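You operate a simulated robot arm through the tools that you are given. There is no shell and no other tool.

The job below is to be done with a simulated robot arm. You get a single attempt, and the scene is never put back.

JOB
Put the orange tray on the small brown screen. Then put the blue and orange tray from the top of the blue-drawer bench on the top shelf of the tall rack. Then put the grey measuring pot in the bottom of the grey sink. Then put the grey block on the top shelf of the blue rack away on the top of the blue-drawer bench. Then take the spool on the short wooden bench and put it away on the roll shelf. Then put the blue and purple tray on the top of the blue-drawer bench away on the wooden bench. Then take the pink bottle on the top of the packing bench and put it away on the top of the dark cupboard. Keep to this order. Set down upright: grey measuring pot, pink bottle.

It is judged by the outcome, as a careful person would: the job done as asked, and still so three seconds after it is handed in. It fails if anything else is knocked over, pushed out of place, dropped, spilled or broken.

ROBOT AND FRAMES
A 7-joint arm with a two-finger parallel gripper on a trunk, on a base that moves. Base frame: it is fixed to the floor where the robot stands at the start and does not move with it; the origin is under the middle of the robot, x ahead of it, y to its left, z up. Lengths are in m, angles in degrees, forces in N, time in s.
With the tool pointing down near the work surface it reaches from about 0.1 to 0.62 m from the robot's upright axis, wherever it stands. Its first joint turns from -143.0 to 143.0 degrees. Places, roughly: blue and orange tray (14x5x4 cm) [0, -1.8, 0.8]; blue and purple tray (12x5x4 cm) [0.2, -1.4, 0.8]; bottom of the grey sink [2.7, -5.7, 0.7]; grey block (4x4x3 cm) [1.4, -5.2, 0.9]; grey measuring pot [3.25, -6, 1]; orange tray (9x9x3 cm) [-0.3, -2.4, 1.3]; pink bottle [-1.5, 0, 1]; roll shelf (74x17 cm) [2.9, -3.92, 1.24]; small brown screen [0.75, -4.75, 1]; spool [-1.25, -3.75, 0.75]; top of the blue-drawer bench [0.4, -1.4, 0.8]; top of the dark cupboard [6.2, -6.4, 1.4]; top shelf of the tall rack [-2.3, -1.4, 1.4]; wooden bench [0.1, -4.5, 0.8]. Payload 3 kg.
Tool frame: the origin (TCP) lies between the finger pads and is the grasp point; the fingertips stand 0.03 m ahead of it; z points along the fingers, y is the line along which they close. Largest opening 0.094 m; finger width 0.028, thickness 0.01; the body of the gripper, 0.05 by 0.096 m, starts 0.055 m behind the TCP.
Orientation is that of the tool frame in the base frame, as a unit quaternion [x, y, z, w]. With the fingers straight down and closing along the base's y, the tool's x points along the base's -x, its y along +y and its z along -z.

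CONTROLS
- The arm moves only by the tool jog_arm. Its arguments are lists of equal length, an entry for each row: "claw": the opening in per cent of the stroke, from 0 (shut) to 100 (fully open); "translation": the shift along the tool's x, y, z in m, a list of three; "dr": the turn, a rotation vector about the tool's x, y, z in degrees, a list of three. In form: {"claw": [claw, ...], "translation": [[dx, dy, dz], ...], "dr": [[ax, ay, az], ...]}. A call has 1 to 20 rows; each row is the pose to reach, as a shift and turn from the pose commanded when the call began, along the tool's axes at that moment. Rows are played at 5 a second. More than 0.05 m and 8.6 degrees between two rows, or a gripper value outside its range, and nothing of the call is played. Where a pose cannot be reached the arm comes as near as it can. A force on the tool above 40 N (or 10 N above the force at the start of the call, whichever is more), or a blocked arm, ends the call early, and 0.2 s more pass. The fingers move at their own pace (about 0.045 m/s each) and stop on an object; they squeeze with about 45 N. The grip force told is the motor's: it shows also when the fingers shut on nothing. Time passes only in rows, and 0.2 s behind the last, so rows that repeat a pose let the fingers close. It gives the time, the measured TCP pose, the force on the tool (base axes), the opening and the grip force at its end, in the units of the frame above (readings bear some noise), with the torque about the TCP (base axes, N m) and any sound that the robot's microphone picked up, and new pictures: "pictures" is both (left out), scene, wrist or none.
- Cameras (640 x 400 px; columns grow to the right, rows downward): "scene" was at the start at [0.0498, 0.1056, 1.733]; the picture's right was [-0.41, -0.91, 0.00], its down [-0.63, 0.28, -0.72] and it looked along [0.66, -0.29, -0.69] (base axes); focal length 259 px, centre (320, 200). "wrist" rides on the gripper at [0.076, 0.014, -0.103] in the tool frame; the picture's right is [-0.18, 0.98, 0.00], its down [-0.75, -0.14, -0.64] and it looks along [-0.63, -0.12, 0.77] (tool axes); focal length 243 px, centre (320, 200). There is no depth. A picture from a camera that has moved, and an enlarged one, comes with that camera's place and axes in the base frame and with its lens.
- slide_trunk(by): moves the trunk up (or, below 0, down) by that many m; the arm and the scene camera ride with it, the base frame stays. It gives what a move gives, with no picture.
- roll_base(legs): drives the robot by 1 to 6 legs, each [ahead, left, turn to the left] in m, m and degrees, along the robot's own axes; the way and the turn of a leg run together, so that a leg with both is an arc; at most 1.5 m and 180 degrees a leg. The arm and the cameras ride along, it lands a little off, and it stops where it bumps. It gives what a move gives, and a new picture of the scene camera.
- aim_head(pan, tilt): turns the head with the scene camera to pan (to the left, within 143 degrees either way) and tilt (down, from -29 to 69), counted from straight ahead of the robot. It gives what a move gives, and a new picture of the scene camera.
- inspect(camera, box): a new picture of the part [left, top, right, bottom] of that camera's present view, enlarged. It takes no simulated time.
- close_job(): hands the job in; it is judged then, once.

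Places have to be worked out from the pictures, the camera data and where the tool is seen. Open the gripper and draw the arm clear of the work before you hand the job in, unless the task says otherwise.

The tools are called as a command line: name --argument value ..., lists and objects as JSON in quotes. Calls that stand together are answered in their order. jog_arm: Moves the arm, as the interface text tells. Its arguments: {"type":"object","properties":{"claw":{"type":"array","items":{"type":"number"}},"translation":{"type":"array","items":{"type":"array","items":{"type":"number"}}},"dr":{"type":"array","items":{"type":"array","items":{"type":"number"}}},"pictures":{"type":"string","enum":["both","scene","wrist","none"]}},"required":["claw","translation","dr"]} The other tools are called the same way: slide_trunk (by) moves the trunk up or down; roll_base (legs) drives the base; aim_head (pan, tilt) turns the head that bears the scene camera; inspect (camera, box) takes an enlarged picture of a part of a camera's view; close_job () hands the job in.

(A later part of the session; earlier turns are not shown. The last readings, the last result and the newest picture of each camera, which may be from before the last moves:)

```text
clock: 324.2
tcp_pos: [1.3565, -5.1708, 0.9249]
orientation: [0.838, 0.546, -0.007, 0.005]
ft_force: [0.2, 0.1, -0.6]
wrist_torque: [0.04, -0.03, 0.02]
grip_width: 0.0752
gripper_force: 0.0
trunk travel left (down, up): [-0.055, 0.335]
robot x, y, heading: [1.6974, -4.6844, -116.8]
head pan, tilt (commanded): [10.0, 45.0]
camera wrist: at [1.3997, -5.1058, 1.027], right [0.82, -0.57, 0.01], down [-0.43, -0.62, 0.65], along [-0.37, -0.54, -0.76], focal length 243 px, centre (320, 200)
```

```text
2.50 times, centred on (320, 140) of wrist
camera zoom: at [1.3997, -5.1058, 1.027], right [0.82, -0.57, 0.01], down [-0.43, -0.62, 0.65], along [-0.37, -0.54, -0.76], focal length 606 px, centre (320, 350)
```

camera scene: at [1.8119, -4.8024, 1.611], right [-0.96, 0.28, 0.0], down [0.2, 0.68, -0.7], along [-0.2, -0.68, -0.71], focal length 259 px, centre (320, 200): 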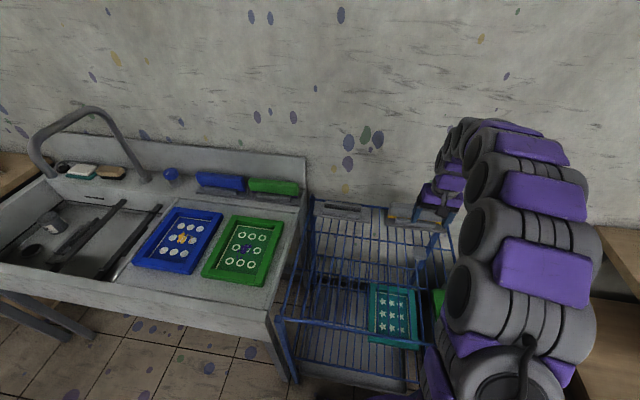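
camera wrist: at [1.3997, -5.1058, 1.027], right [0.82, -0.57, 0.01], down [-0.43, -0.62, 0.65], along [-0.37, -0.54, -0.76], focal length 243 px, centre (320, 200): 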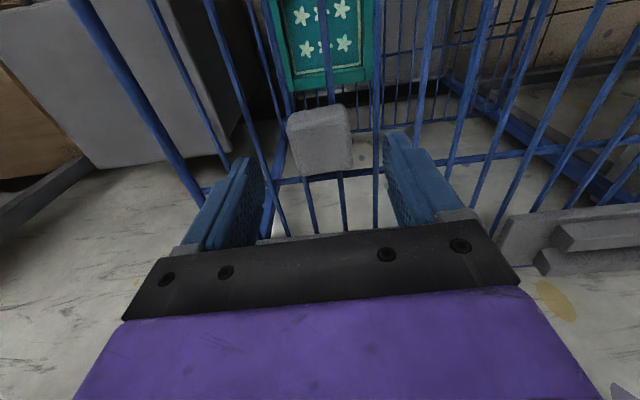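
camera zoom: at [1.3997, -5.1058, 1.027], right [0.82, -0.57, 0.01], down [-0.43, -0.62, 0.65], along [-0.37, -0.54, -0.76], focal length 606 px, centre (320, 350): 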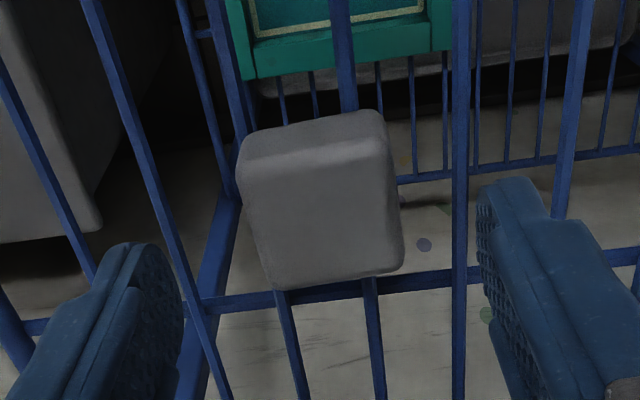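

Centred. I'll descend the last 4.7 cm and close on the block.

jog_arm --claw '[80, 80, 80, 60, 30, 0, 0]' --translation '[[-0.004, 0, 0.02], [-0.004, 0, 0.04], [-0.004, 0, 0.047], [-0.004, 0, 0.047], [-0.004, 0, 0.047], [-0.004, 0, 0.047], [-0.004, 0, 0.047]]' --dr '[[0, 0, 0], [0, 0, 0], [0, 0, 0], [0, 0, 0], [0, 0, 0], [0, 0, 0], [0, 0, 0]]' --pictures "wrist"

```text
clock: 324.9
tcp_pos: [1.3534, -5.1765, 0.89]
orientation: [0.839, 0.544, -0.014, 0.01]
ft_force: [8.0, 15.0, 25.9]
wrist_torque: [0.63, -0.57, 0.07]
grip_width: 0.0753
gripper_force: 0.1
trunk travel left (down, up): [-0.055, 0.335]
robot x, y, heading: [1.7005, -4.6852, -116.7]
head pan, tilt (commanded): [10.0, 45.0]
stopped in row 3: the force on the tool passed its limit at 56 N (the readings are from after the stop); the commanded pose is now the measured one
camera wrist: at [1.3981, -5.1087, 0.9917], right [0.82, -0.57, 0.01], down [-0.43, -0.61, 0.67], along [-0.38, -0.55, -0.74], focal length 243 px, centre (320, 200)
```

wrist: 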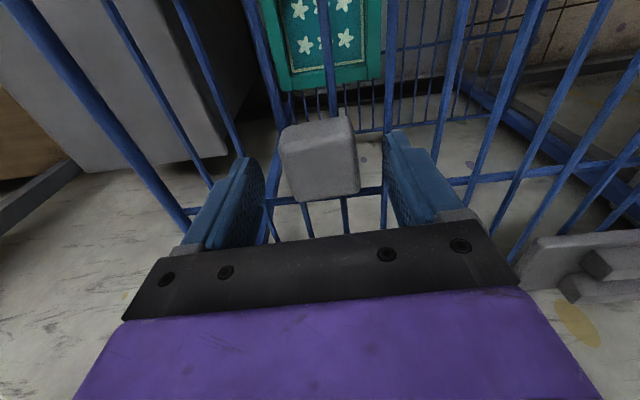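

The fingertips reached the wire shelf (z≈0.86), so the block is now between the pads. I'll raise 5 mm and close.

jog_arm --claw '[80, 80, 60, 30, 0, 0, 0]' --translation '[[0, 0, -0.004], [0, 0, -0.006], [0, 0, -0.006], [0, 0, -0.006], [0, 0, -0.006], [0, 0, -0.006], [0, 0, -0.006]]' --dr '[[0, 0, 0], [0, 0, 0], [0, 0, 0], [0, 0, 0], [0, 0, 0], [0, 0, 0], [0, 0, 0]]' --pictures "wrist"

```text
clock: 326.5
tcp_pos: [1.3519, -5.1779, 0.8935]
orientation: [0.838, 0.545, -0.013, 0.009]
ft_force: [0.3, 0.4, 0.0]
wrist_torque: [0.0, 0.03, 0.01]
grip_width: 0.0386
gripper_force: 45.3
trunk travel left (down, up): [-0.055, 0.335]
robot x, y, heading: [1.6981, -4.6816, -116.6]
head pan, tilt (commanded): [10.0, 45.0]
camera wrist: at [1.396, -5.1111, 0.9941], right [0.82, -0.57, 0.01], down [-0.43, -0.61, 0.67], along [-0.37, -0.55, -0.75], focal length 243 px, centre (320, 200)
```

wrist: 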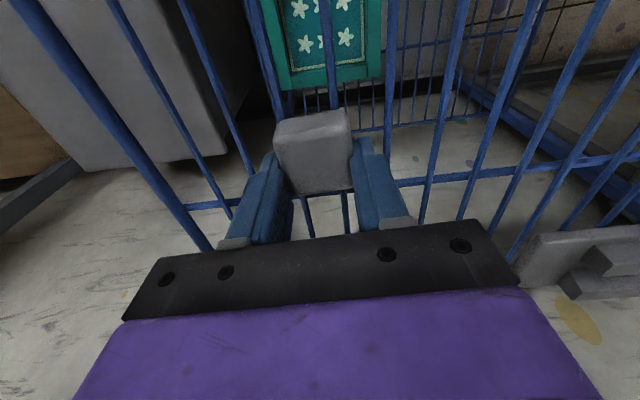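

Block gripped (38.6 mm, 45 N). I'll lift it straight up, correcting a 1.8° tool tilt, then retract.

jog_arm --claw '[0, 0, 0, 0, 0, 0, 0, 0, 0, 0, 0, 0]' --translation '[[0, 0, -0.01], [0, 0, -0.03], [0, 0, -0.06], [0, 0, -0.1], [0, 0, -0.14], [0.035, 0, -0.17], [0.07, -0.005, -0.19], [0.105, -0.01, -0.21], [0.14, -0.01, -0.21], [0.175, -0.01, -0.21], [0.21, -0.01, -0.21], [0.24, -0.01, -0.21]]' --dr '[[0, 0, 0], [0, 0, 0], [0, 0.9, 0], [0, 1.8, 0], [0, 1.8, 0], [0, 1.8, 0], [0, 1.8, 0], [0, 1.8, 0], [0, 1.8, 0], [0, 1.8, 0], [0, 1.8, 0], [0, 1.8, 0]]' --pictures "both"

```text
clock: 329.1
tcp_pos: [1.4431, -4.9456, 1.0935]
orientation: [0.838, 0.545, 0.0, 0.0]
ft_force: [1.0, 1.1, -0.4]
wrist_torque: [-0.01, -0.03, 0.0]
grip_width: 0.0386
gripper_force: 45.0
trunk travel left (down, up): [-0.055, 0.335]
robot x, y, heading: [1.7, -4.6831, -116.6]
head pan, tilt (commanded): [10.0, 45.0]
camera scene: at [1.8132, -4.7989, 1.6112], right [-0.96, 0.28, 0.0], down [0.2, 0.68, -0.71], along [-0.2, -0.68, -0.71], focal length 259 px, centre (320, 200)
camera wrist: at [1.4857, -4.8816, 1.1981], right [0.82, -0.57, 0.0], down [-0.44, -0.63, 0.64], along [-0.36, -0.53, -0.77], focal length 243 px, centre (320, 200)
```

scene: 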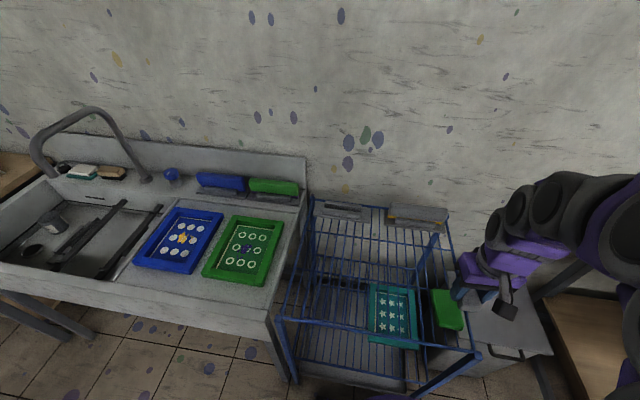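
wrist: 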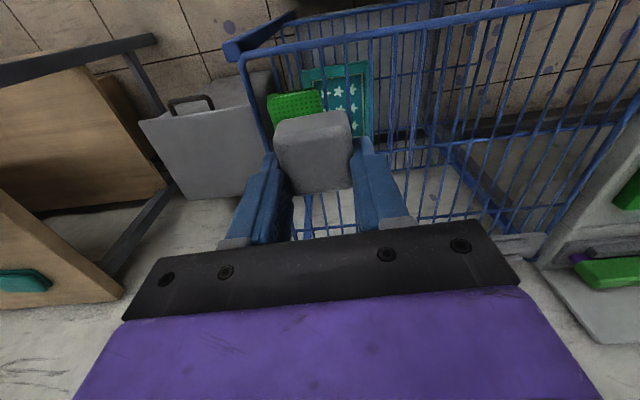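

The block is held securely. I'll back off and drive along the walkway to the aisle by the grey bench.

roll_base --legs '[[-0.2, 0, 0.6], [0, -1.3, 0], [0, -1.3, 0]]'

```text
clock: 342.9
tcp_pos: [-0.7874, -3.6545, 1.0946]
orientation: [0.837, 0.548, -0.001, -0.001]
ft_force: [0.4, -0.5, -0.3]
wrist_torque: [-0.01, 0.01, -0.02]
grip_width: 0.0387
gripper_force: 44.9
trunk travel left (down, up): [-0.055, 0.335]
robot x, y, heading: [-0.5381, -3.3881, -115.7]
head pan, tilt (commanded): [10.0, 45.0]
camera scene: at [-0.4172, -3.5045, 1.6108], right [-0.96, 0.28, 0.0], down [0.19, 0.68, -0.71], along [-0.2, -0.68, -0.71], focal length 259 px, centre (320, 200)
```

scene: 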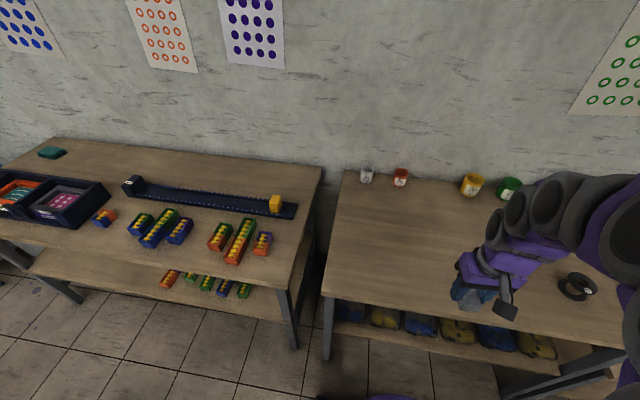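

On track. I'll continue to the aisle, reverse up to the grey bench and turn to face it.

roll_base --legs '[[0, -1.0, 0], [-1.2, 0, 0], [-1.15, 0, 0], [0, 0, 90]]'

aim_head --pan 10 --tilt 45

```text
clock: 363.0
tcp_pos: [-0.1321, -1.0781, 1.0933]
orientation: [0.204, 0.979, 0.001, 0.0]
ft_force: [-0.5, 0.0, -0.5]
wrist_torque: [-0.03, 0.02, 0.01]
grip_width: 0.0385
gripper_force: 45.1
trunk travel left (down, up): [-0.055, 0.335]
robot x, y, heading: [-0.3961, -0.8283, -26.0]
head pan, tilt (commanded): [10.0, 45.0]
camera scene: at [-0.2822, -0.7102, 1.6112], right [-0.27, -0.96, 0.0], down [-0.68, 0.19, -0.71], along [0.68, -0.19, -0.71], focal length 259 px, centre (320, 200)
```

scene: 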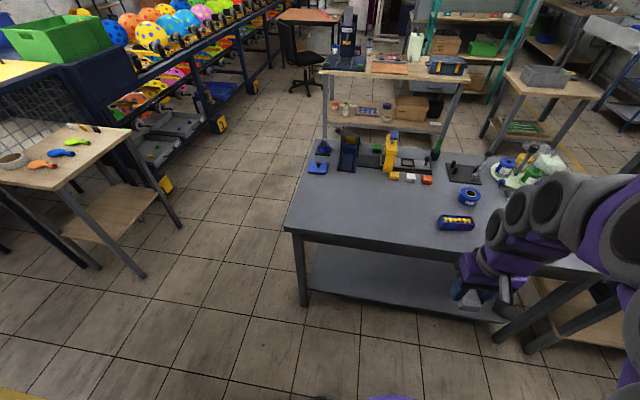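

```text
clock: 363.6
tcp_pos: [-0.1317, -1.0787, 1.0944]
orientation: [0.203, 0.979, 0.001, 0.0]
ft_force: [0.3, 0.5, 0.1]
wrist_torque: [0.03, -0.03, -0.01]
grip_width: 0.0388
gripper_force: 45.2
trunk travel left (down, up): [-0.055, 0.335]
robot x, y, heading: [-0.3942, -0.8254, -26.1]
head pan, tilt (commanded): [10.0, 45.0]
camera scene: at [-0.2823, -0.7103, 1.6112], right [-0.27, -0.96, 0.0], down [-0.68, 0.19, -0.71], along [0.68, -0.19, -0.71], focal length 259 px, centre (320, 200)
```

scene: 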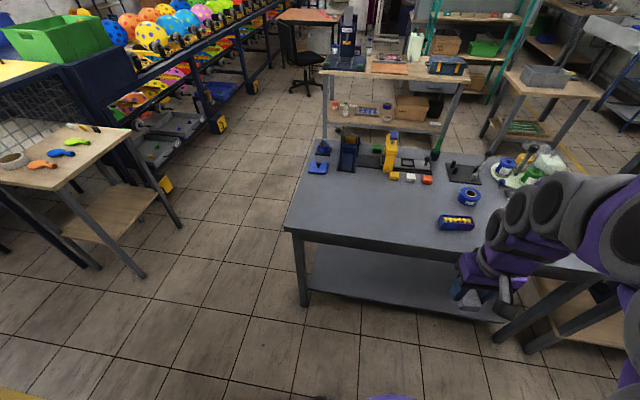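

I'm in front of the bench's left part; there is free surface near (0.38, -1.08). I'll move closer to place the block there.

roll_base --legs '[[0.27, 0, 0]]'

inspect --camera "scene" --box '[200, 150, 520, 350]'

```text
clock: 365.5
tcp_pos: [0.109, -1.1999, 1.0948]
orientation: [0.208, 0.978, 0.001, 0.0]
ft_force: [-1.1, -0.2, -0.2]
wrist_torque: [0.03, -0.01, 0.01]
grip_width: 0.0383
gripper_force: 44.5
trunk travel left (down, up): [-0.055, 0.335]
robot x, y, heading: [-0.1509, -0.9418, -26.3]
head pan, tilt (commanded): [10.0, 45.0]
camera scene: at [-0.0377, -0.8308, 1.6112], right [-0.28, -0.96, 0.0], down [-0.68, 0.2, -0.71], along [0.68, -0.2, -0.71], focal length 259 px, centre (320, 200)
```

scene: 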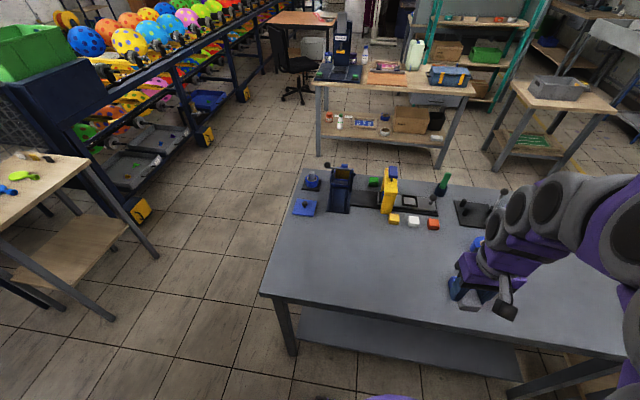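

```text
2.00 times, centred on (360, 250) of scene
camera zoom: at [-0.0377, -0.8308, 1.6112], right [-0.28, -0.96, 0.0], down [-0.68, 0.2, -0.71], along [0.68, -0.2, -0.71], focal length 519 px, centre (240, 100)
```

zoom: 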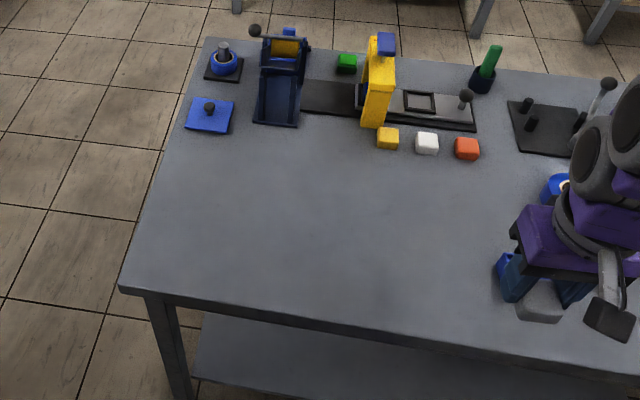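

Plenty of free surface. I'll carry the block over (0.39, -1.05) and lower it.

jog_arm --claw '[0, 0, 0, 0, 0, 0, 0, 0, 0, 0, 0, 0, 0]' --translation '[[-0.024, 0.031, 0], [-0.049, 0.063, 0], [-0.073, 0.094, 0], [-0.098, 0.126, 0], [-0.122, 0.157, 0], [-0.147, 0.188, 0], [-0.171, 0.22, 0], [-0.1957, 0.2512, 0], [-0.1957, 0.2512, 0.045], [-0.1957, 0.2512, 0.09], [-0.1957, 0.2512, 0.135], [-0.1957, 0.2512, 0.175], [-0.1957, 0.2512, 0.205]]' --dr '[[0, 0, 0], [0, 0, 0], [0, 0, 0], [0, 0, 0], [0, 0, 0], [0, 0, 0], [0, 0, 0], [0, 0, 0], [0, 0, 0], [0, 0, 0], [0, 0, 0], [0, 0, 0], [0, 0, 0]]' --pictures "both"

```text
clock: 368.3
tcp_pos: [0.3909, -1.0471, 0.8884]
orientation: [0.209, 0.978, 0.001, 0.001]
ft_force: [-0.2, 0.0, -0.8]
wrist_torque: [-0.01, -0.02, 0.0]
grip_width: 0.0386
gripper_force: 45.1
trunk travel left (down, up): [-0.055, 0.335]
robot x, y, heading: [-0.1559, -0.9443, -26.6]
head pan, tilt (commanded): [10.0, 45.0]
camera scene: at [-0.035, -0.8289, 1.6109], right [-0.28, -0.96, 0.0], down [-0.68, 0.2, -0.7], along [0.68, -0.2, -0.71], focal length 259 px, centre (320, 200)
camera wrist: at [0.3262, -1.0035, 0.992], right [0.57, 0.82, 0.0], down [0.63, -0.43, 0.64], along [0.53, -0.36, -0.77], focal length 243 px, centre (320, 200)
```

scene: 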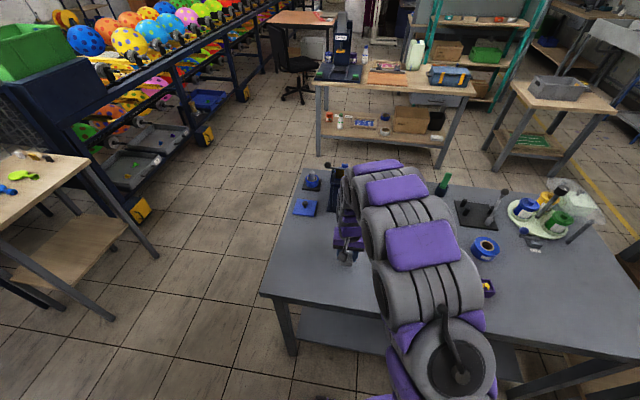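
wrist: 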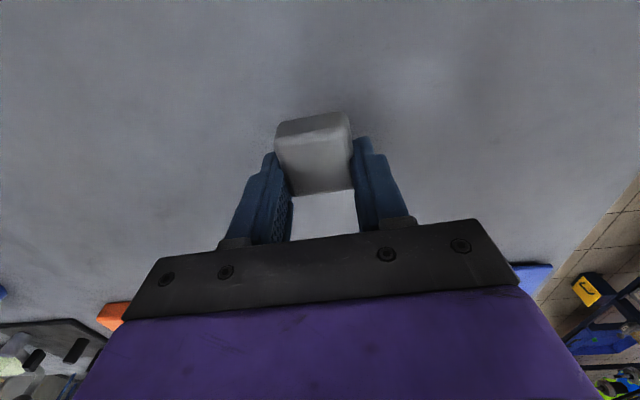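

Over clear bench surface. I'll creep down until contact.

jog_arm --claw '[0, 0, 0, 0, 0, 0, 0, 0]' --translation '[[0, 0, 0.008], [0, 0, 0.015], [0, 0, 0.02], [0, 0, 0.024], [0, 0, 0.028], [0, 0, 0.032], [0, 0, 0.036], [0, 0, 0.04]]' --dr '[[0, 0, 0], [0, 0, 0], [0, 0, 0], [0, 0, 0], [0, 0, 0], [0, 0, 0], [0, 0, 0], [0, 0, 0]]' --pictures "none"

```text
clock: 370.1
tcp_pos: [0.3897, -1.0471, 0.8518]
orientation: [0.208, 0.978, 0.001, 0.002]
ft_force: [-0.7, 2.9, 28.6]
wrist_torque: [-0.1, -0.26, 0.02]
grip_width: 0.0385
gripper_force: 45.1
trunk travel left (down, up): [-0.055, 0.335]
robot x, y, heading: [-0.1542, -0.9456, -26.4]
head pan, tilt (commanded): [10.0, 45.0]
```

Contact (29 N at TCP 0.852). I'll ease 3 mm and open the fingers, then lift away.

jog_arm --claw '[0, 50, 70, 80, 80, 80, 80, 80, 80]' --translation '[[0, 0, -0.003], [0, 0, -0.003], [0, 0, -0.003], [0, 0, -0.003], [0, 0, -0.02], [0, 0, -0.05], [0, 0, -0.09], [0, 0, -0.13], [0, 0, -0.17]]' --dr '[[0, 0, 0], [0, 0, 0], [0, 0, 0], [0, 0, 0], [0, 0, 0], [0, 0, 0], [0, 0, 0], [0, 0, 0], [0, 0, 0]]' --pictures "both"

```text
clock: 372.1
tcp_pos: [0.3884, -1.0483, 1.0233]
orientation: [0.208, 0.978, 0.0, -0.001]
ft_force: [0.3, -0.3, -0.2]
wrist_torque: [-0.02, 0.02, 0.02]
grip_width: 0.075
gripper_force: 0.0
trunk travel left (down, up): [-0.055, 0.335]
robot x, y, heading: [-0.1581, -0.9448, -26.4]
head pan, tilt (commanded): [10.0, 45.0]
camera scene: at [-0.037, -0.8292, 1.611], right [-0.28, -0.96, 0.0], down [-0.68, 0.2, -0.71], along [0.68, -0.2, -0.71], focal length 259 px, centre (320, 200)
camera wrist: at [0.3241, -1.0045, 1.1273], right [0.57, 0.82, 0.0], down [0.63, -0.44, 0.64], along [0.53, -0.36, -0.77], focal length 243 px, centre (320, 200)
```

scene: 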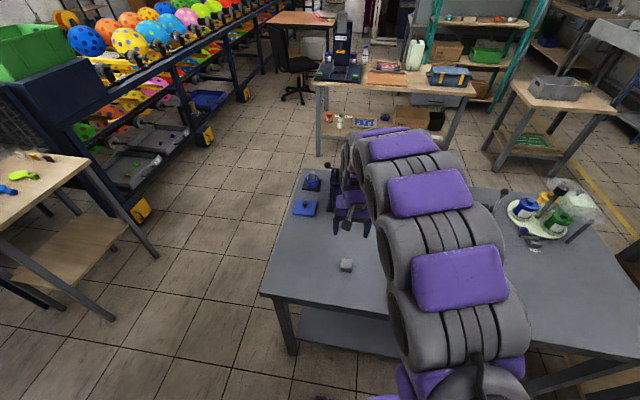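
wrist: 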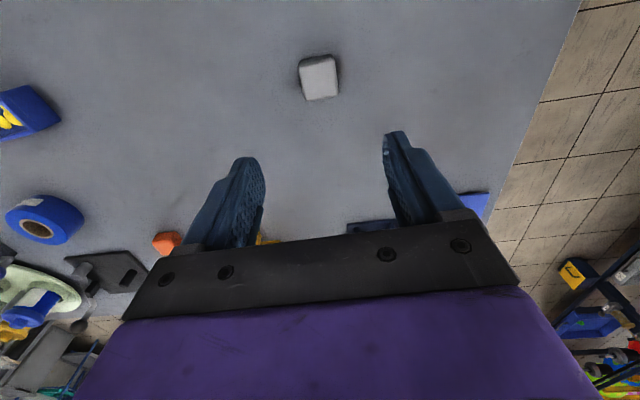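

Block placed; task 4 done. Next the spool: I'll retract the arm in small steps, then drive to the short wooden bench.

jog_arm --claw '[80, 80, 80, 80, 80, 80, 80, 80]' --translation '[[0.022, -0.03, -0.01], [0.045, -0.06, -0.02], [0.067, -0.09, -0.03], [0.09, -0.12, -0.04], [0.112, -0.15, -0.05], [0.135, -0.18, -0.06], [0.157, -0.21, -0.07], [0.18, -0.24, -0.08]]' --dr '[[0, 0, 0], [0, 0, 0], [0, 0, 0], [0, 0, 0], [0, 0, 0], [0, 0, 0], [0, 0, 0], [0, 0, 0]]' --pictures "scene"

```text
clock: 373.9
tcp_pos: [0.1271, -1.1969, 1.1009]
orientation: [0.208, 0.978, 0.002, 0.001]
ft_force: [-0.5, 0.4, 0.5]
wrist_torque: [0.02, 0.0, 0.04]
grip_width: 0.0749
gripper_force: 0.0
trunk travel left (down, up): [-0.055, 0.335]
robot x, y, heading: [-0.1566, -0.9453, -26.4]
head pan, tilt (commanded): [10.0, 45.0]
camera scene: at [-0.0401, -0.8312, 1.6114], right [-0.28, -0.96, 0.0], down [-0.68, 0.2, -0.71], along [0.68, -0.2, -0.71], focal length 259 px, centre (320, 200)
```

scene: 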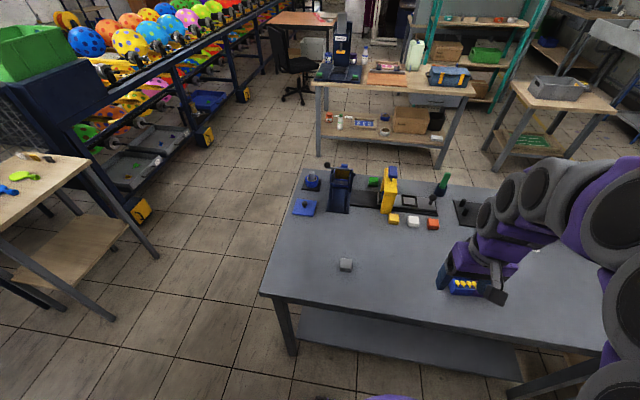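

roll_base --legs '[[-0.28, 0, 0], [0, 0, -90], [1.2, 0, 0], [1.1, 0, 0]]'

aim_head --pan 10 --tilt 45

```text
clock: 390.4
tcp_pos: [-1.6299, -3.1563, 1.1023]
orientation: [0.831, 0.556, 0.001, 0.001]
ft_force: [-0.5, -0.6, -0.6]
wrist_torque: [-0.04, 0.02, -0.02]
grip_width: 0.0753
gripper_force: 0.1
trunk travel left (down, up): [-0.055, 0.335]
robot x, y, heading: [-1.3874, -2.8662, -114.9]
head pan, tilt (commanded): [10.0, 45.0]
camera scene: at [-1.2677, -2.9775, 1.6112], right [-0.97, 0.26, 0.0], down [0.18, 0.68, -0.71], along [-0.18, -0.68, -0.71], focal length 259 px, centre (320, 200)
```

scene: 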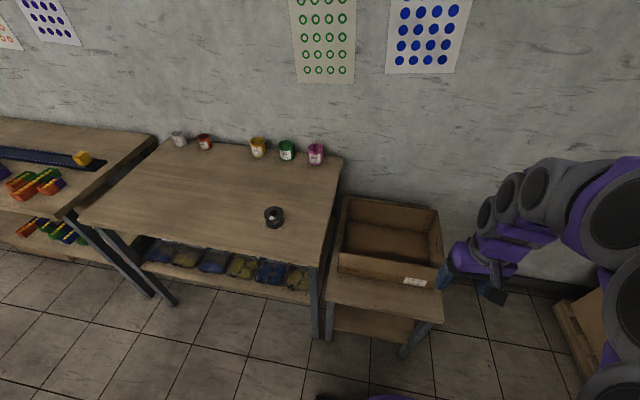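

```text
clock: 391.0
tcp_pos: [-1.6301, -3.1551, 1.1019]
orientation: [0.831, 0.556, 0.0, 0.0]
ft_force: [0.0, -0.6, 0.7]
wrist_torque: [-0.03, 0.01, 0.0]
grip_width: 0.0753
gripper_force: 0.0
trunk travel left (down, up): [-0.055, 0.335]
robot x, y, heading: [-1.3874, -2.8604, -114.9]
head pan, tilt (commanded): [10.0, 45.0]
camera scene: at [-1.2677, -2.9771, 1.6112], right [-0.97, 0.26, 0.0], down [0.18, 0.68, -0.71], along [-0.18, -0.68, -0.71], focal length 259 px, centre (320, 200)
```

scene: 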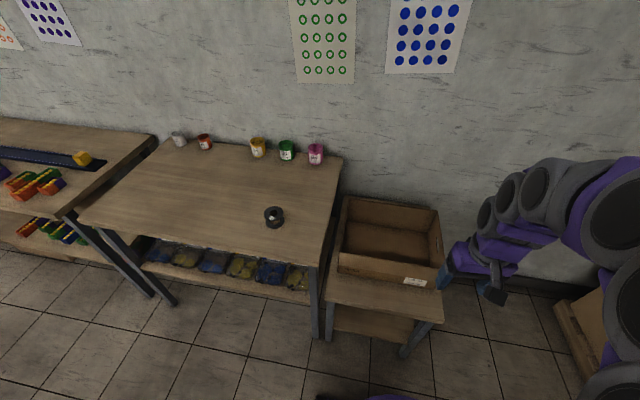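

The spool is near (-1.264, -3.67). I'll shift left and a bit closer, lining it up ahead of me.

roll_base --legs '[[0, 0.45, -1.2], [0.15, 0, 0]]'

aim_head --pan 5 --tilt 50

inspect --camera "scene" --box '[330, 180, 450, 270]'

```text
clock: 394.8
tcp_pos: [-1.2896, -3.4828, 1.1013]
orientation: [0.837, 0.547, 0.0, -0.001]
ft_force: [-0.2, 0.3, -0.6]
wrist_torque: [0.01, -0.02, 0.04]
grip_width: 0.0754
gripper_force: 0.0
trunk travel left (down, up): [-0.055, 0.335]
robot x, y, heading: [-1.0406, -3.1976, -116.1]
head pan, tilt (commanded): [10.0, 45.0]
camera scene: at [-0.9286, -3.3126, 1.6112], right [-0.96, 0.28, 0.0], down [0.2, 0.68, -0.71], along [-0.2, -0.68, -0.71], focal length 259 px, centre (320, 200)
```

scene: 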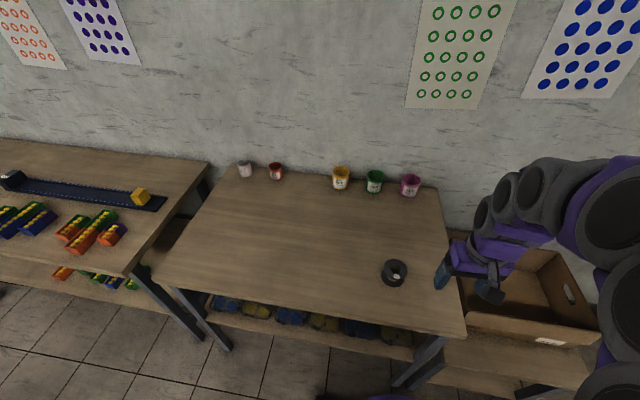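

```text
clock: 395.4
tcp_pos: [-1.2935, -3.4802, 1.1022]
orientation: [0.837, 0.547, 0.0, 0.0]
ft_force: [0.7, -0.2, -0.7]
wrist_torque: [0.02, -0.01, 0.02]
grip_width: 0.0751
gripper_force: 0.0
trunk travel left (down, up): [-0.055, 0.335]
robot x, y, heading: [-1.0455, -3.1971, -116.1]
head pan, tilt (commanded): [5.0, 50.0]
camera scene: at [-0.9398, -3.3018, 1.605], right [-0.93, 0.36, 0.0], down [0.28, 0.71, -0.64], along [-0.23, -0.6, -0.77], focal length 259 px, centre (320, 200)
```

scene: 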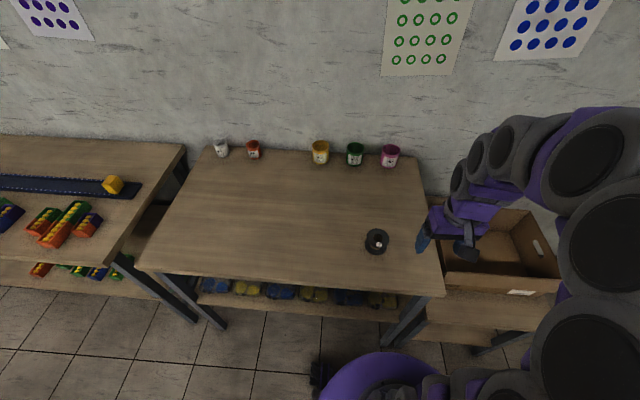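

```text
4.44 times, centred on (390, 225) of scene
camera zoom: at [-0.9398, -3.3018, 1.605], right [-0.93, 0.36, 0.0], down [0.28, 0.71, -0.64], along [-0.23, -0.6, -0.77], focal length 1152 px, centre (9, 89)
```

zoom: 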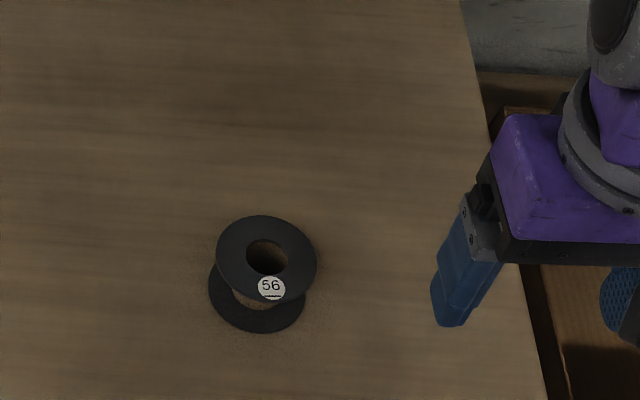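

The spool is ~7.3 cm in diameter and 5 cm tall, at about (-1.278, -3.657). I'll bring the open gripper above it.

jog_arm --claw '[100, 100, 100, 100, 100, 100, 100, 100]' --translation '[[-0.031, 0.017, 0], [-0.062, 0.034, 0], [-0.093, 0.051, 0], [-0.125, 0.068, 0], [-0.1557, 0.0852, 0], [-0.1557, 0.0852, 0.04], [-0.1557, 0.0852, 0.08], [-0.1557, 0.0852, 0.11]]' --dr '[[0, 0, 0], [0, 0, 0], [0, 0, 0], [0, 0, 0], [0, 0, 0], [0, 0, 0], [0, 0, 0], [0, 0, 0]]' --pictures "wrist"

inspect --camera "wrist" --box '[200, 20, 440, 180]'

```text
clock: 397.2
tcp_pos: [-1.2736, -3.6597, 0.9899]
orientation: [0.837, 0.547, -0.001, -0.001]
ft_force: [-0.5, 0.9, 0.4]
wrist_torque: [0.0, -0.05, 0.02]
grip_width: 0.0941
gripper_force: 0.1
trunk travel left (down, up): [-0.055, 0.335]
robot x, y, heading: [-1.044, -3.1934, -116.1]
head pan, tilt (commanded): [5.0, 50.0]
camera wrist: at [-1.2308, -3.5953, 1.0939], right [0.83, -0.56, 0.0], down [-0.43, -0.63, 0.64], along [-0.36, -0.53, -0.77], focal length 243 px, centre (320, 200)
```

wrist: 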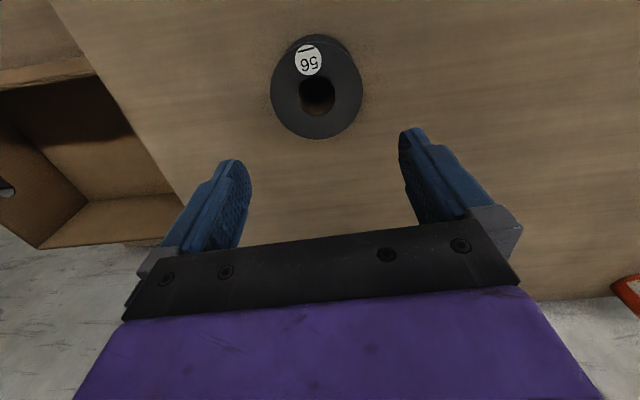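

```text
2.50 times, centred on (320, 100) of wrist
camera zoom: at [-1.2308, -3.5953, 1.0939], right [0.83, -0.56, 0.0], down [-0.43, -0.63, 0.64], along [-0.36, -0.53, -0.77], focal length 606 px, centre (320, 450)
```

zoom: 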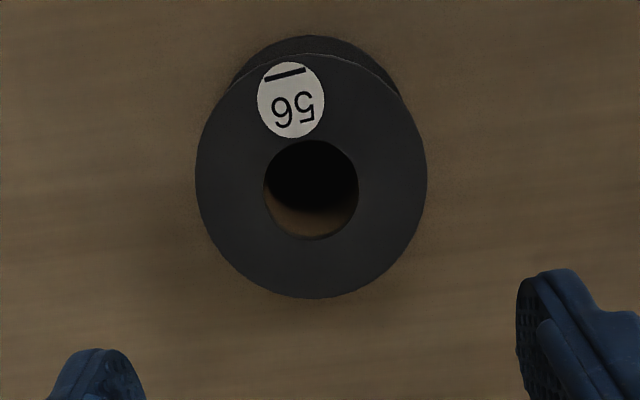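

The spool is about 18 mm nearer than the TCP. I'll correct and descend to just above it.

jog_arm --claw '[100, 100, 100, 100]' --translation '[[0.009, 0, 0.02], [0.018, 0, 0.04], [0.018, 0, 0.055], [0.018, 0, 0.065]]' --dr '[[0, 0, 0], [0, 0, 0], [0, 0, 0], [0, 0, 0]]' --pictures "wrist"

inspect --camera "wrist" --box '[200, 60, 440, 220]'

```text
clock: 398.2
tcp_pos: [-1.2673, -3.6441, 0.9259]
orientation: [0.837, 0.547, -0.001, 0.0]
ft_force: [-0.7, 0.1, 0.0]
wrist_torque: [0.02, -0.04, 0.02]
grip_width: 0.0941
gripper_force: 0.1
trunk travel left (down, up): [-0.055, 0.335]
robot x, y, heading: [-1.0426, -3.1937, -116.0]
head pan, tilt (commanded): [5.0, 50.0]
camera wrist: at [-1.2231, -3.5782, 1.0296], right [0.83, -0.56, 0.0], down [-0.43, -0.63, 0.64], along [-0.36, -0.53, -0.76], focal length 243 px, centre (320, 200)
```

wrist: 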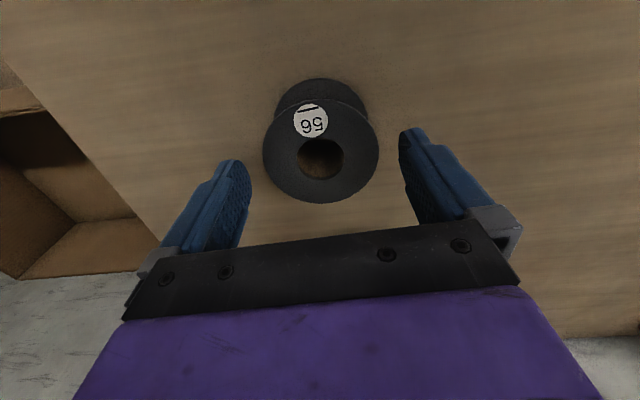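

```text
2.50 times, centred on (320, 140) of wrist
camera zoom: at [-1.2231, -3.5782, 1.0296], right [0.83, -0.56, 0.0], down [-0.43, -0.63, 0.64], along [-0.36, -0.53, -0.76], focal length 606 px, centre (320, 350)
```

zoom: 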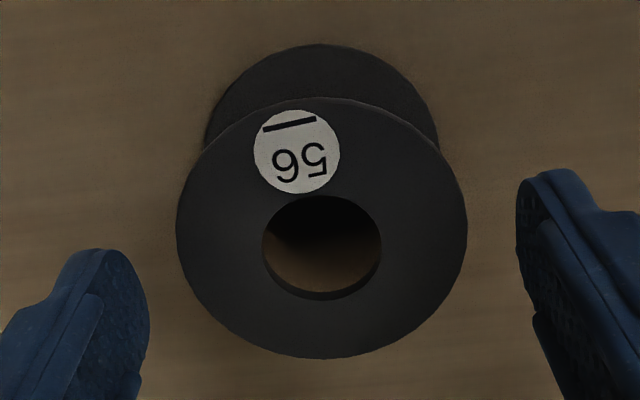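

Well centred. I'll descend around the spool in small steps.

jog_arm --claw '[100, 100, 100, 100, 100]' --translation '[[0.003, 0, 0.015], [0.003, 0, 0.03], [0.003, 0, 0.038], [0.003, 0, 0.043], [0.003, 0, 0.048]]' --dr '[[0, 0, 0], [0, 0, 0], [0, 0, 0], [0, 0, 0], [0, 0, 0]]' --pictures "wrist"

inspect --camera "scene" --box '[330, 190, 430, 265]'

```text
clock: 399.4
tcp_pos: [-1.2652, -3.6401, 0.8806]
orientation: [0.837, 0.547, -0.003, 0.0]
ft_force: [0.7, 2.2, 18.7]
wrist_torque: [-0.07, -0.99, 0.13]
grip_width: 0.094
gripper_force: 0.0
trunk travel left (down, up): [-0.055, 0.335]
robot x, y, heading: [-1.0434, -3.1929, -116.3]
head pan, tilt (commanded): [5.0, 50.0]
camera wrist: at [-1.222, -3.5763, 0.9838], right [0.83, -0.56, 0.0], down [-0.43, -0.63, 0.64], along [-0.36, -0.53, -0.76], focal length 243 px, centre (320, 200)
```

wrist: 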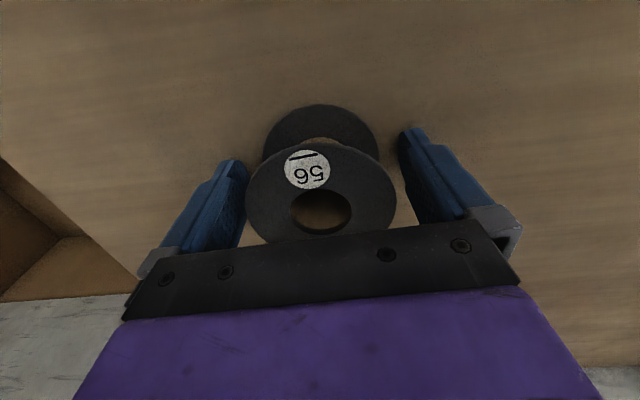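

```text
5.33 times, centred on (380, 228) of scene
camera zoom: at [-0.9318, -3.3049, 1.6047], right [-0.93, 0.36, 0.0], down [0.28, 0.71, -0.64], along [-0.23, -0.6, -0.77], focal length 1383 px, centre (0, 53)
```

zoom: 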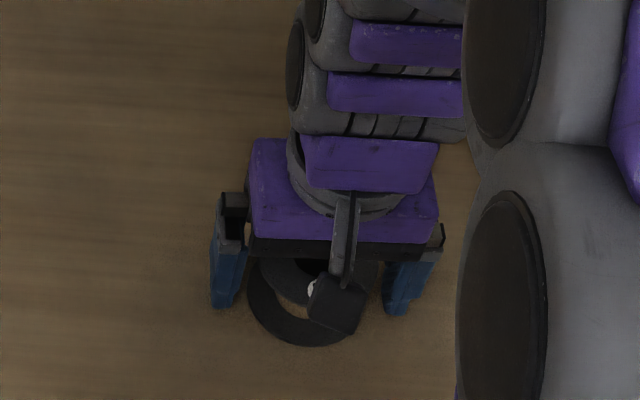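

A fingertip touches the bench (z≈0.85). I'll raise 4 mm and close on the flanges.

jog_arm --claw '[100, 100, 85, 70, 50, 50, 50]' --translation '[[0, 0, -0.003], [0, 0, -0.005], [0, 0, -0.005], [0, 0, -0.005], [0, 0, -0.005], [0, 0, -0.005], [0, 0, -0.005]]' --dr '[[0, 0, 0], [0, 0, 0], [0, 0, 0], [0, 0, 0], [0, 0, 0], [0, 0, 0], [0, 0, 0]]' --pictures "wrist"

```text
clock: 401.0
tcp_pos: [-1.2651, -3.6405, 0.884]
orientation: [0.837, 0.547, -0.001, -0.002]
ft_force: [-0.1, 0.2, -0.4]
wrist_torque: [0.01, 0.01, 0.0]
grip_width: 0.071
gripper_force: 45.0
trunk travel left (down, up): [-0.055, 0.335]
robot x, y, heading: [-1.0448, -3.1966, -116.2]
head pan, tilt (commanded): [5.0, 50.0]
camera wrist: at [-1.2223, -3.5764, 0.9869], right [0.83, -0.56, 0.0], down [-0.43, -0.63, 0.64], along [-0.36, -0.53, -0.77], focal length 243 px, centre (320, 200)
```

wrist: 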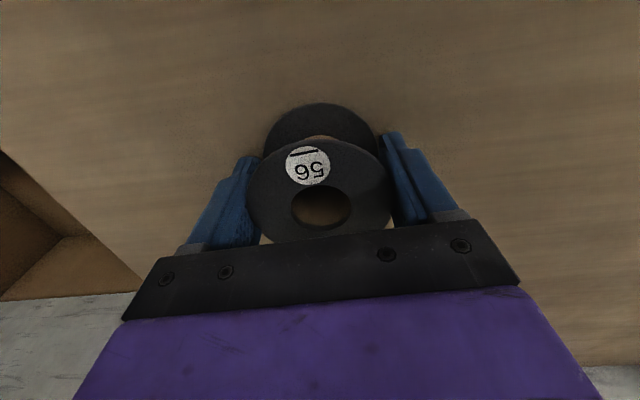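

Gripped at 71 mm, 45 N. I'll lift and retract.

jog_arm --claw '[50, 50, 50, 50, 50, 50, 50, 50, 50, 50]' --translation '[[0, 0, -0.01], [0, 0, -0.03], [0, 0, -0.06], [0, 0, -0.1], [0, 0, -0.14], [0.03, -0.02, -0.17], [0.06, -0.04, -0.19], [0.09, -0.06, -0.21], [0.12, -0.07, -0.22], [0.15, -0.08, -0.22]]' --dr '[[0, 0, 0], [0, 0, 0], [0, 0, 0], [0, 0, 0], [0, 0, 0], [0, 0, 0], [0, 0, 0], [0, 0, 0], [0, 0, 0], [0, 0, 0]]' --pictures "both"

```text
clock: 403.2
tcp_pos: [-1.2781, -3.4679, 1.1054]
orientation: [0.837, 0.547, -0.002, -0.001]
ft_force: [-0.1, -0.4, -1.0]
wrist_torque: [-0.04, 0.0, -0.01]
grip_width: 0.0713
gripper_force: 44.6
trunk travel left (down, up): [-0.055, 0.335]
robot x, y, heading: [-1.0407, -3.1952, -116.2]
head pan, tilt (commanded): [5.0, 50.0]
camera scene: at [-0.9323, -3.3043, 1.6044], right [-0.93, 0.36, 0.0], down [0.28, 0.71, -0.64], along [-0.23, -0.6, -0.77], focal length 259 px, centre (320, 200)
camera wrist: at [-1.236, -3.404, 1.2084], right [0.83, -0.56, 0.0], down [-0.43, -0.63, 0.64], along [-0.36, -0.53, -0.77], focal length 243 px, centre (320, 200)
```

scene: 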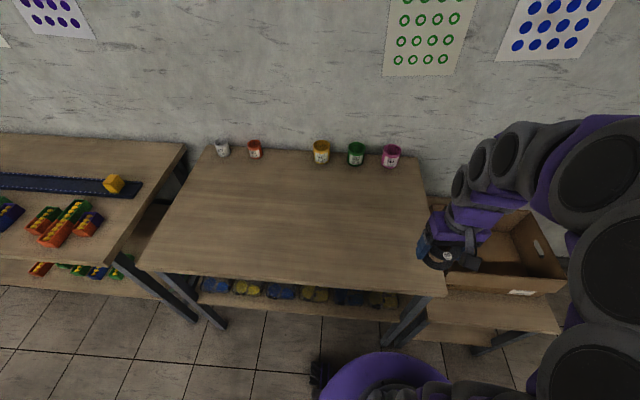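
wrist: 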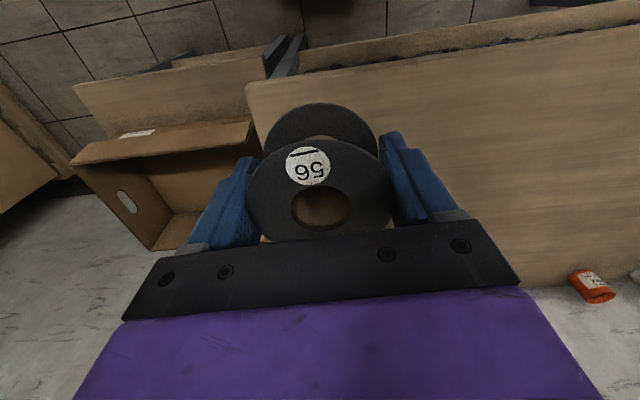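

The spool is securely held. The roll shelf faces away from the main aisle (toward -q), so I'll drive along the walkway to its far side. First part of the drive:

roll_base --legs '[[-0.08, 0, 0.2], [0, 1.3, 0], [0, 1.3, 0]]'

```text
clock: 416.5
tcp_pos: [1.0828, -4.5284, 1.1043]
orientation: [0.839, 0.543, 0.0, -0.001]
ft_force: [-0.3, -0.7, -0.8]
wrist_torque: [0.04, 0.01, 0.04]
grip_width: 0.0709
gripper_force: 45.1
trunk travel left (down, up): [-0.055, 0.335]
robot x, y, heading: [1.323, -4.2588, -116.8]
head pan, tilt (commanded): [5.0, 50.0]
camera scene: at [1.4311, -4.3679, 1.6044], right [-0.93, 0.37, 0.0], down [0.28, 0.71, -0.64], along [-0.24, -0.6, -0.77], focal length 259 px, centre (320, 200)
```

scene: 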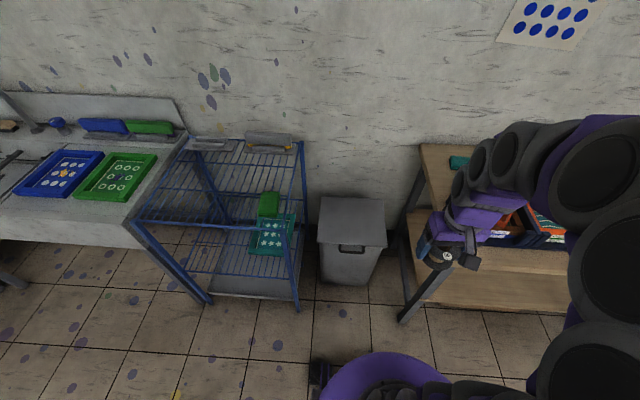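

roll_base --legs '[[0, 0, 0.8], [0, 1.3, 0], [0, 0.65, 0], [0, 0, -90]]'

aim_head --pan -40 --tilt 30

aim_head --pan -100 --tilt 35

```text
clock: 430.3
tcp_pos: [2.7804, -4.8529, 1.1039]
orientation: [0.979, -0.202, 0.0, -0.002]
ft_force: [-0.5, -0.2, 0.1]
wrist_torque: [-0.02, -0.03, 0.02]
grip_width: 0.071
gripper_force: 45.5
trunk travel left (down, up): [-0.055, 0.335]
robot x, y, heading: [3.0526, -5.0886, 154.0]
head pan, tilt (commanded): [5.0, 50.0]
camera scene: at [2.9467, -5.1994, 1.6043], right [0.36, 0.93, 0.0], down [0.72, -0.27, -0.64], along [-0.6, 0.23, -0.77], focal length 259 px, centre (320, 200)
```

scene: 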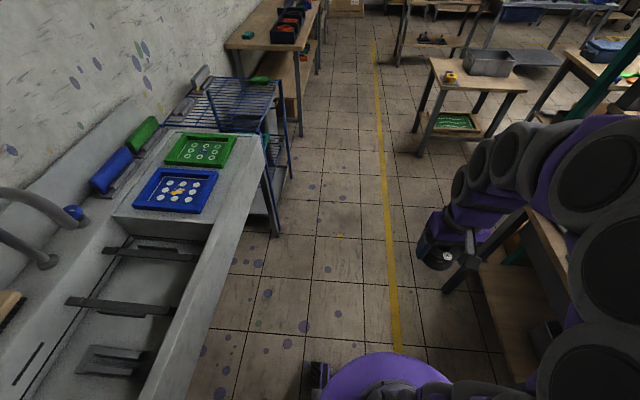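

```text
clock: 431.4
tcp_pos: [2.7802, -4.853, 1.1042]
orientation: [0.979, -0.202, 0.0, -0.002]
ft_force: [0.4, -0.5, -1.6]
wrist_torque: [0.02, -0.02, 0.0]
grip_width: 0.071
gripper_force: 45.3
trunk travel left (down, up): [-0.055, 0.335]
robot x, y, heading: [3.0555, -5.0863, 154.2]
head pan, tilt (commanded): [-40.0, 30.0]
camera scene: at [2.9815, -5.1441, 1.6338], right [0.91, 0.41, 0.0], down [0.21, -0.46, -0.87], along [-0.35, 0.79, -0.5], focal length 259 px, centre (320, 200)
```

scene: 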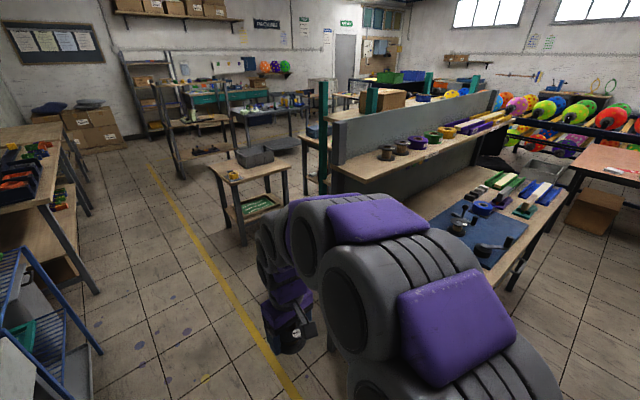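

```text
clock: 432.7
tcp_pos: [2.7801, -4.8539, 1.1048]
orientation: [0.979, -0.202, 0.001, -0.001]
ft_force: [0.3, -0.2, -1.3]
wrist_torque: [0.01, 0.01, -0.01]
grip_width: 0.071
gripper_force: 44.8
trunk travel left (down, up): [-0.055, 0.335]
robot x, y, heading: [3.0523, -5.0893, 154.2]
head pan, tilt (commanded): [-100.0, 35.0]
camera scene: at [3.0701, -5.1553, 1.6262], right [0.81, -0.58, 0.0], down [-0.33, -0.47, -0.82], along [0.48, 0.66, -0.57], focal length 259 px, centre (320, 200)
```

scene: 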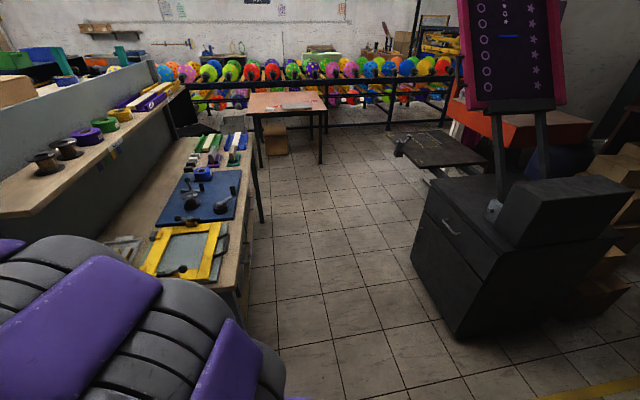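

The roll shelf sits at the back above a deep bench, so I'll approach from its end at the walkway, facing along the shelf. There is free space at its near end before the first spool.

roll_base --legs '[[0, 0, -90], [0, 0.65, 0]]'

aim_head --pan 0 --tilt 35

inspect --camera "scene" --box '[200, 80, 520, 280]'

```text
clock: 440.1
tcp_pos: [2.739, -4.5329, 1.1035]
orientation: [-0.535, 0.845, 0.001, 0.0]
ft_force: [-0.5, -0.4, -0.7]
wrist_torque: [0.02, 0.05, 0.01]
grip_width: 0.0709
gripper_force: 45.0
trunk travel left (down, up): [-0.055, 0.335]
robot x, y, heading: [2.4963, -4.7942, 62.4]
head pan, tilt (commanded): [-100.0, 35.0]
camera scene: at [2.4339, -4.8153, 1.6265], right [-0.61, -0.79, 0.0], down [-0.46, 0.35, -0.82], along [0.64, -0.5, -0.58], focal length 259 px, centre (320, 200)
```

scene: 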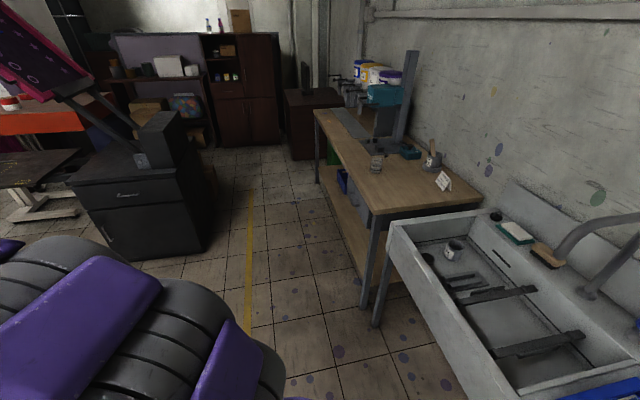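

```text
clock: 441.9
tcp_pos: [2.7361, -4.5311, 1.1043]
orientation: [-0.536, 0.844, 0.0, 0.002]
ft_force: [-0.7, 0.4, -0.9]
wrist_torque: [0.01, 0.02, -0.01]
grip_width: 0.071
gripper_force: 44.8
trunk travel left (down, up): [-0.055, 0.335]
robot x, y, heading: [2.4914, -4.7987, 62.2]
head pan, tilt (commanded): [0.0, 35.0]
camera scene: at [2.3972, -4.6789, 1.6261], right [0.88, -0.47, 0.0], down [-0.27, -0.51, -0.82], along [0.38, 0.72, -0.57], focal length 259 px, centre (320, 200)
```

scene: 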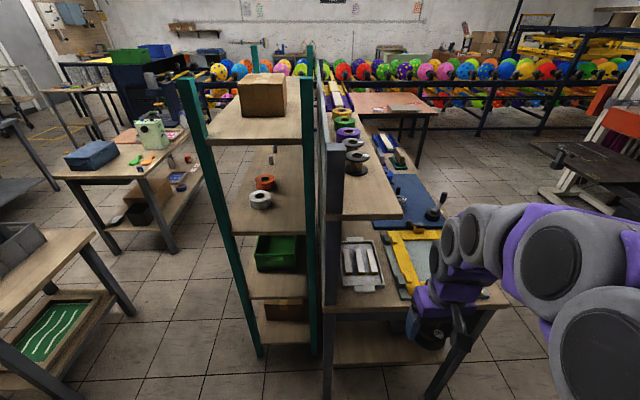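

```text
2.00 times, centred on (360, 180) of scene
camera zoom: at [2.3972, -4.6789, 1.6261], right [0.88, -0.47, 0.0], down [-0.27, -0.51, -0.82], along [0.38, 0.72, -0.57], focal length 519 px, centre (240, 240)
```

zoom: 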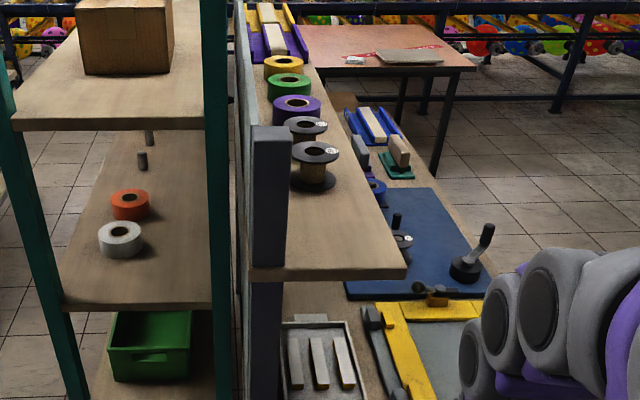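

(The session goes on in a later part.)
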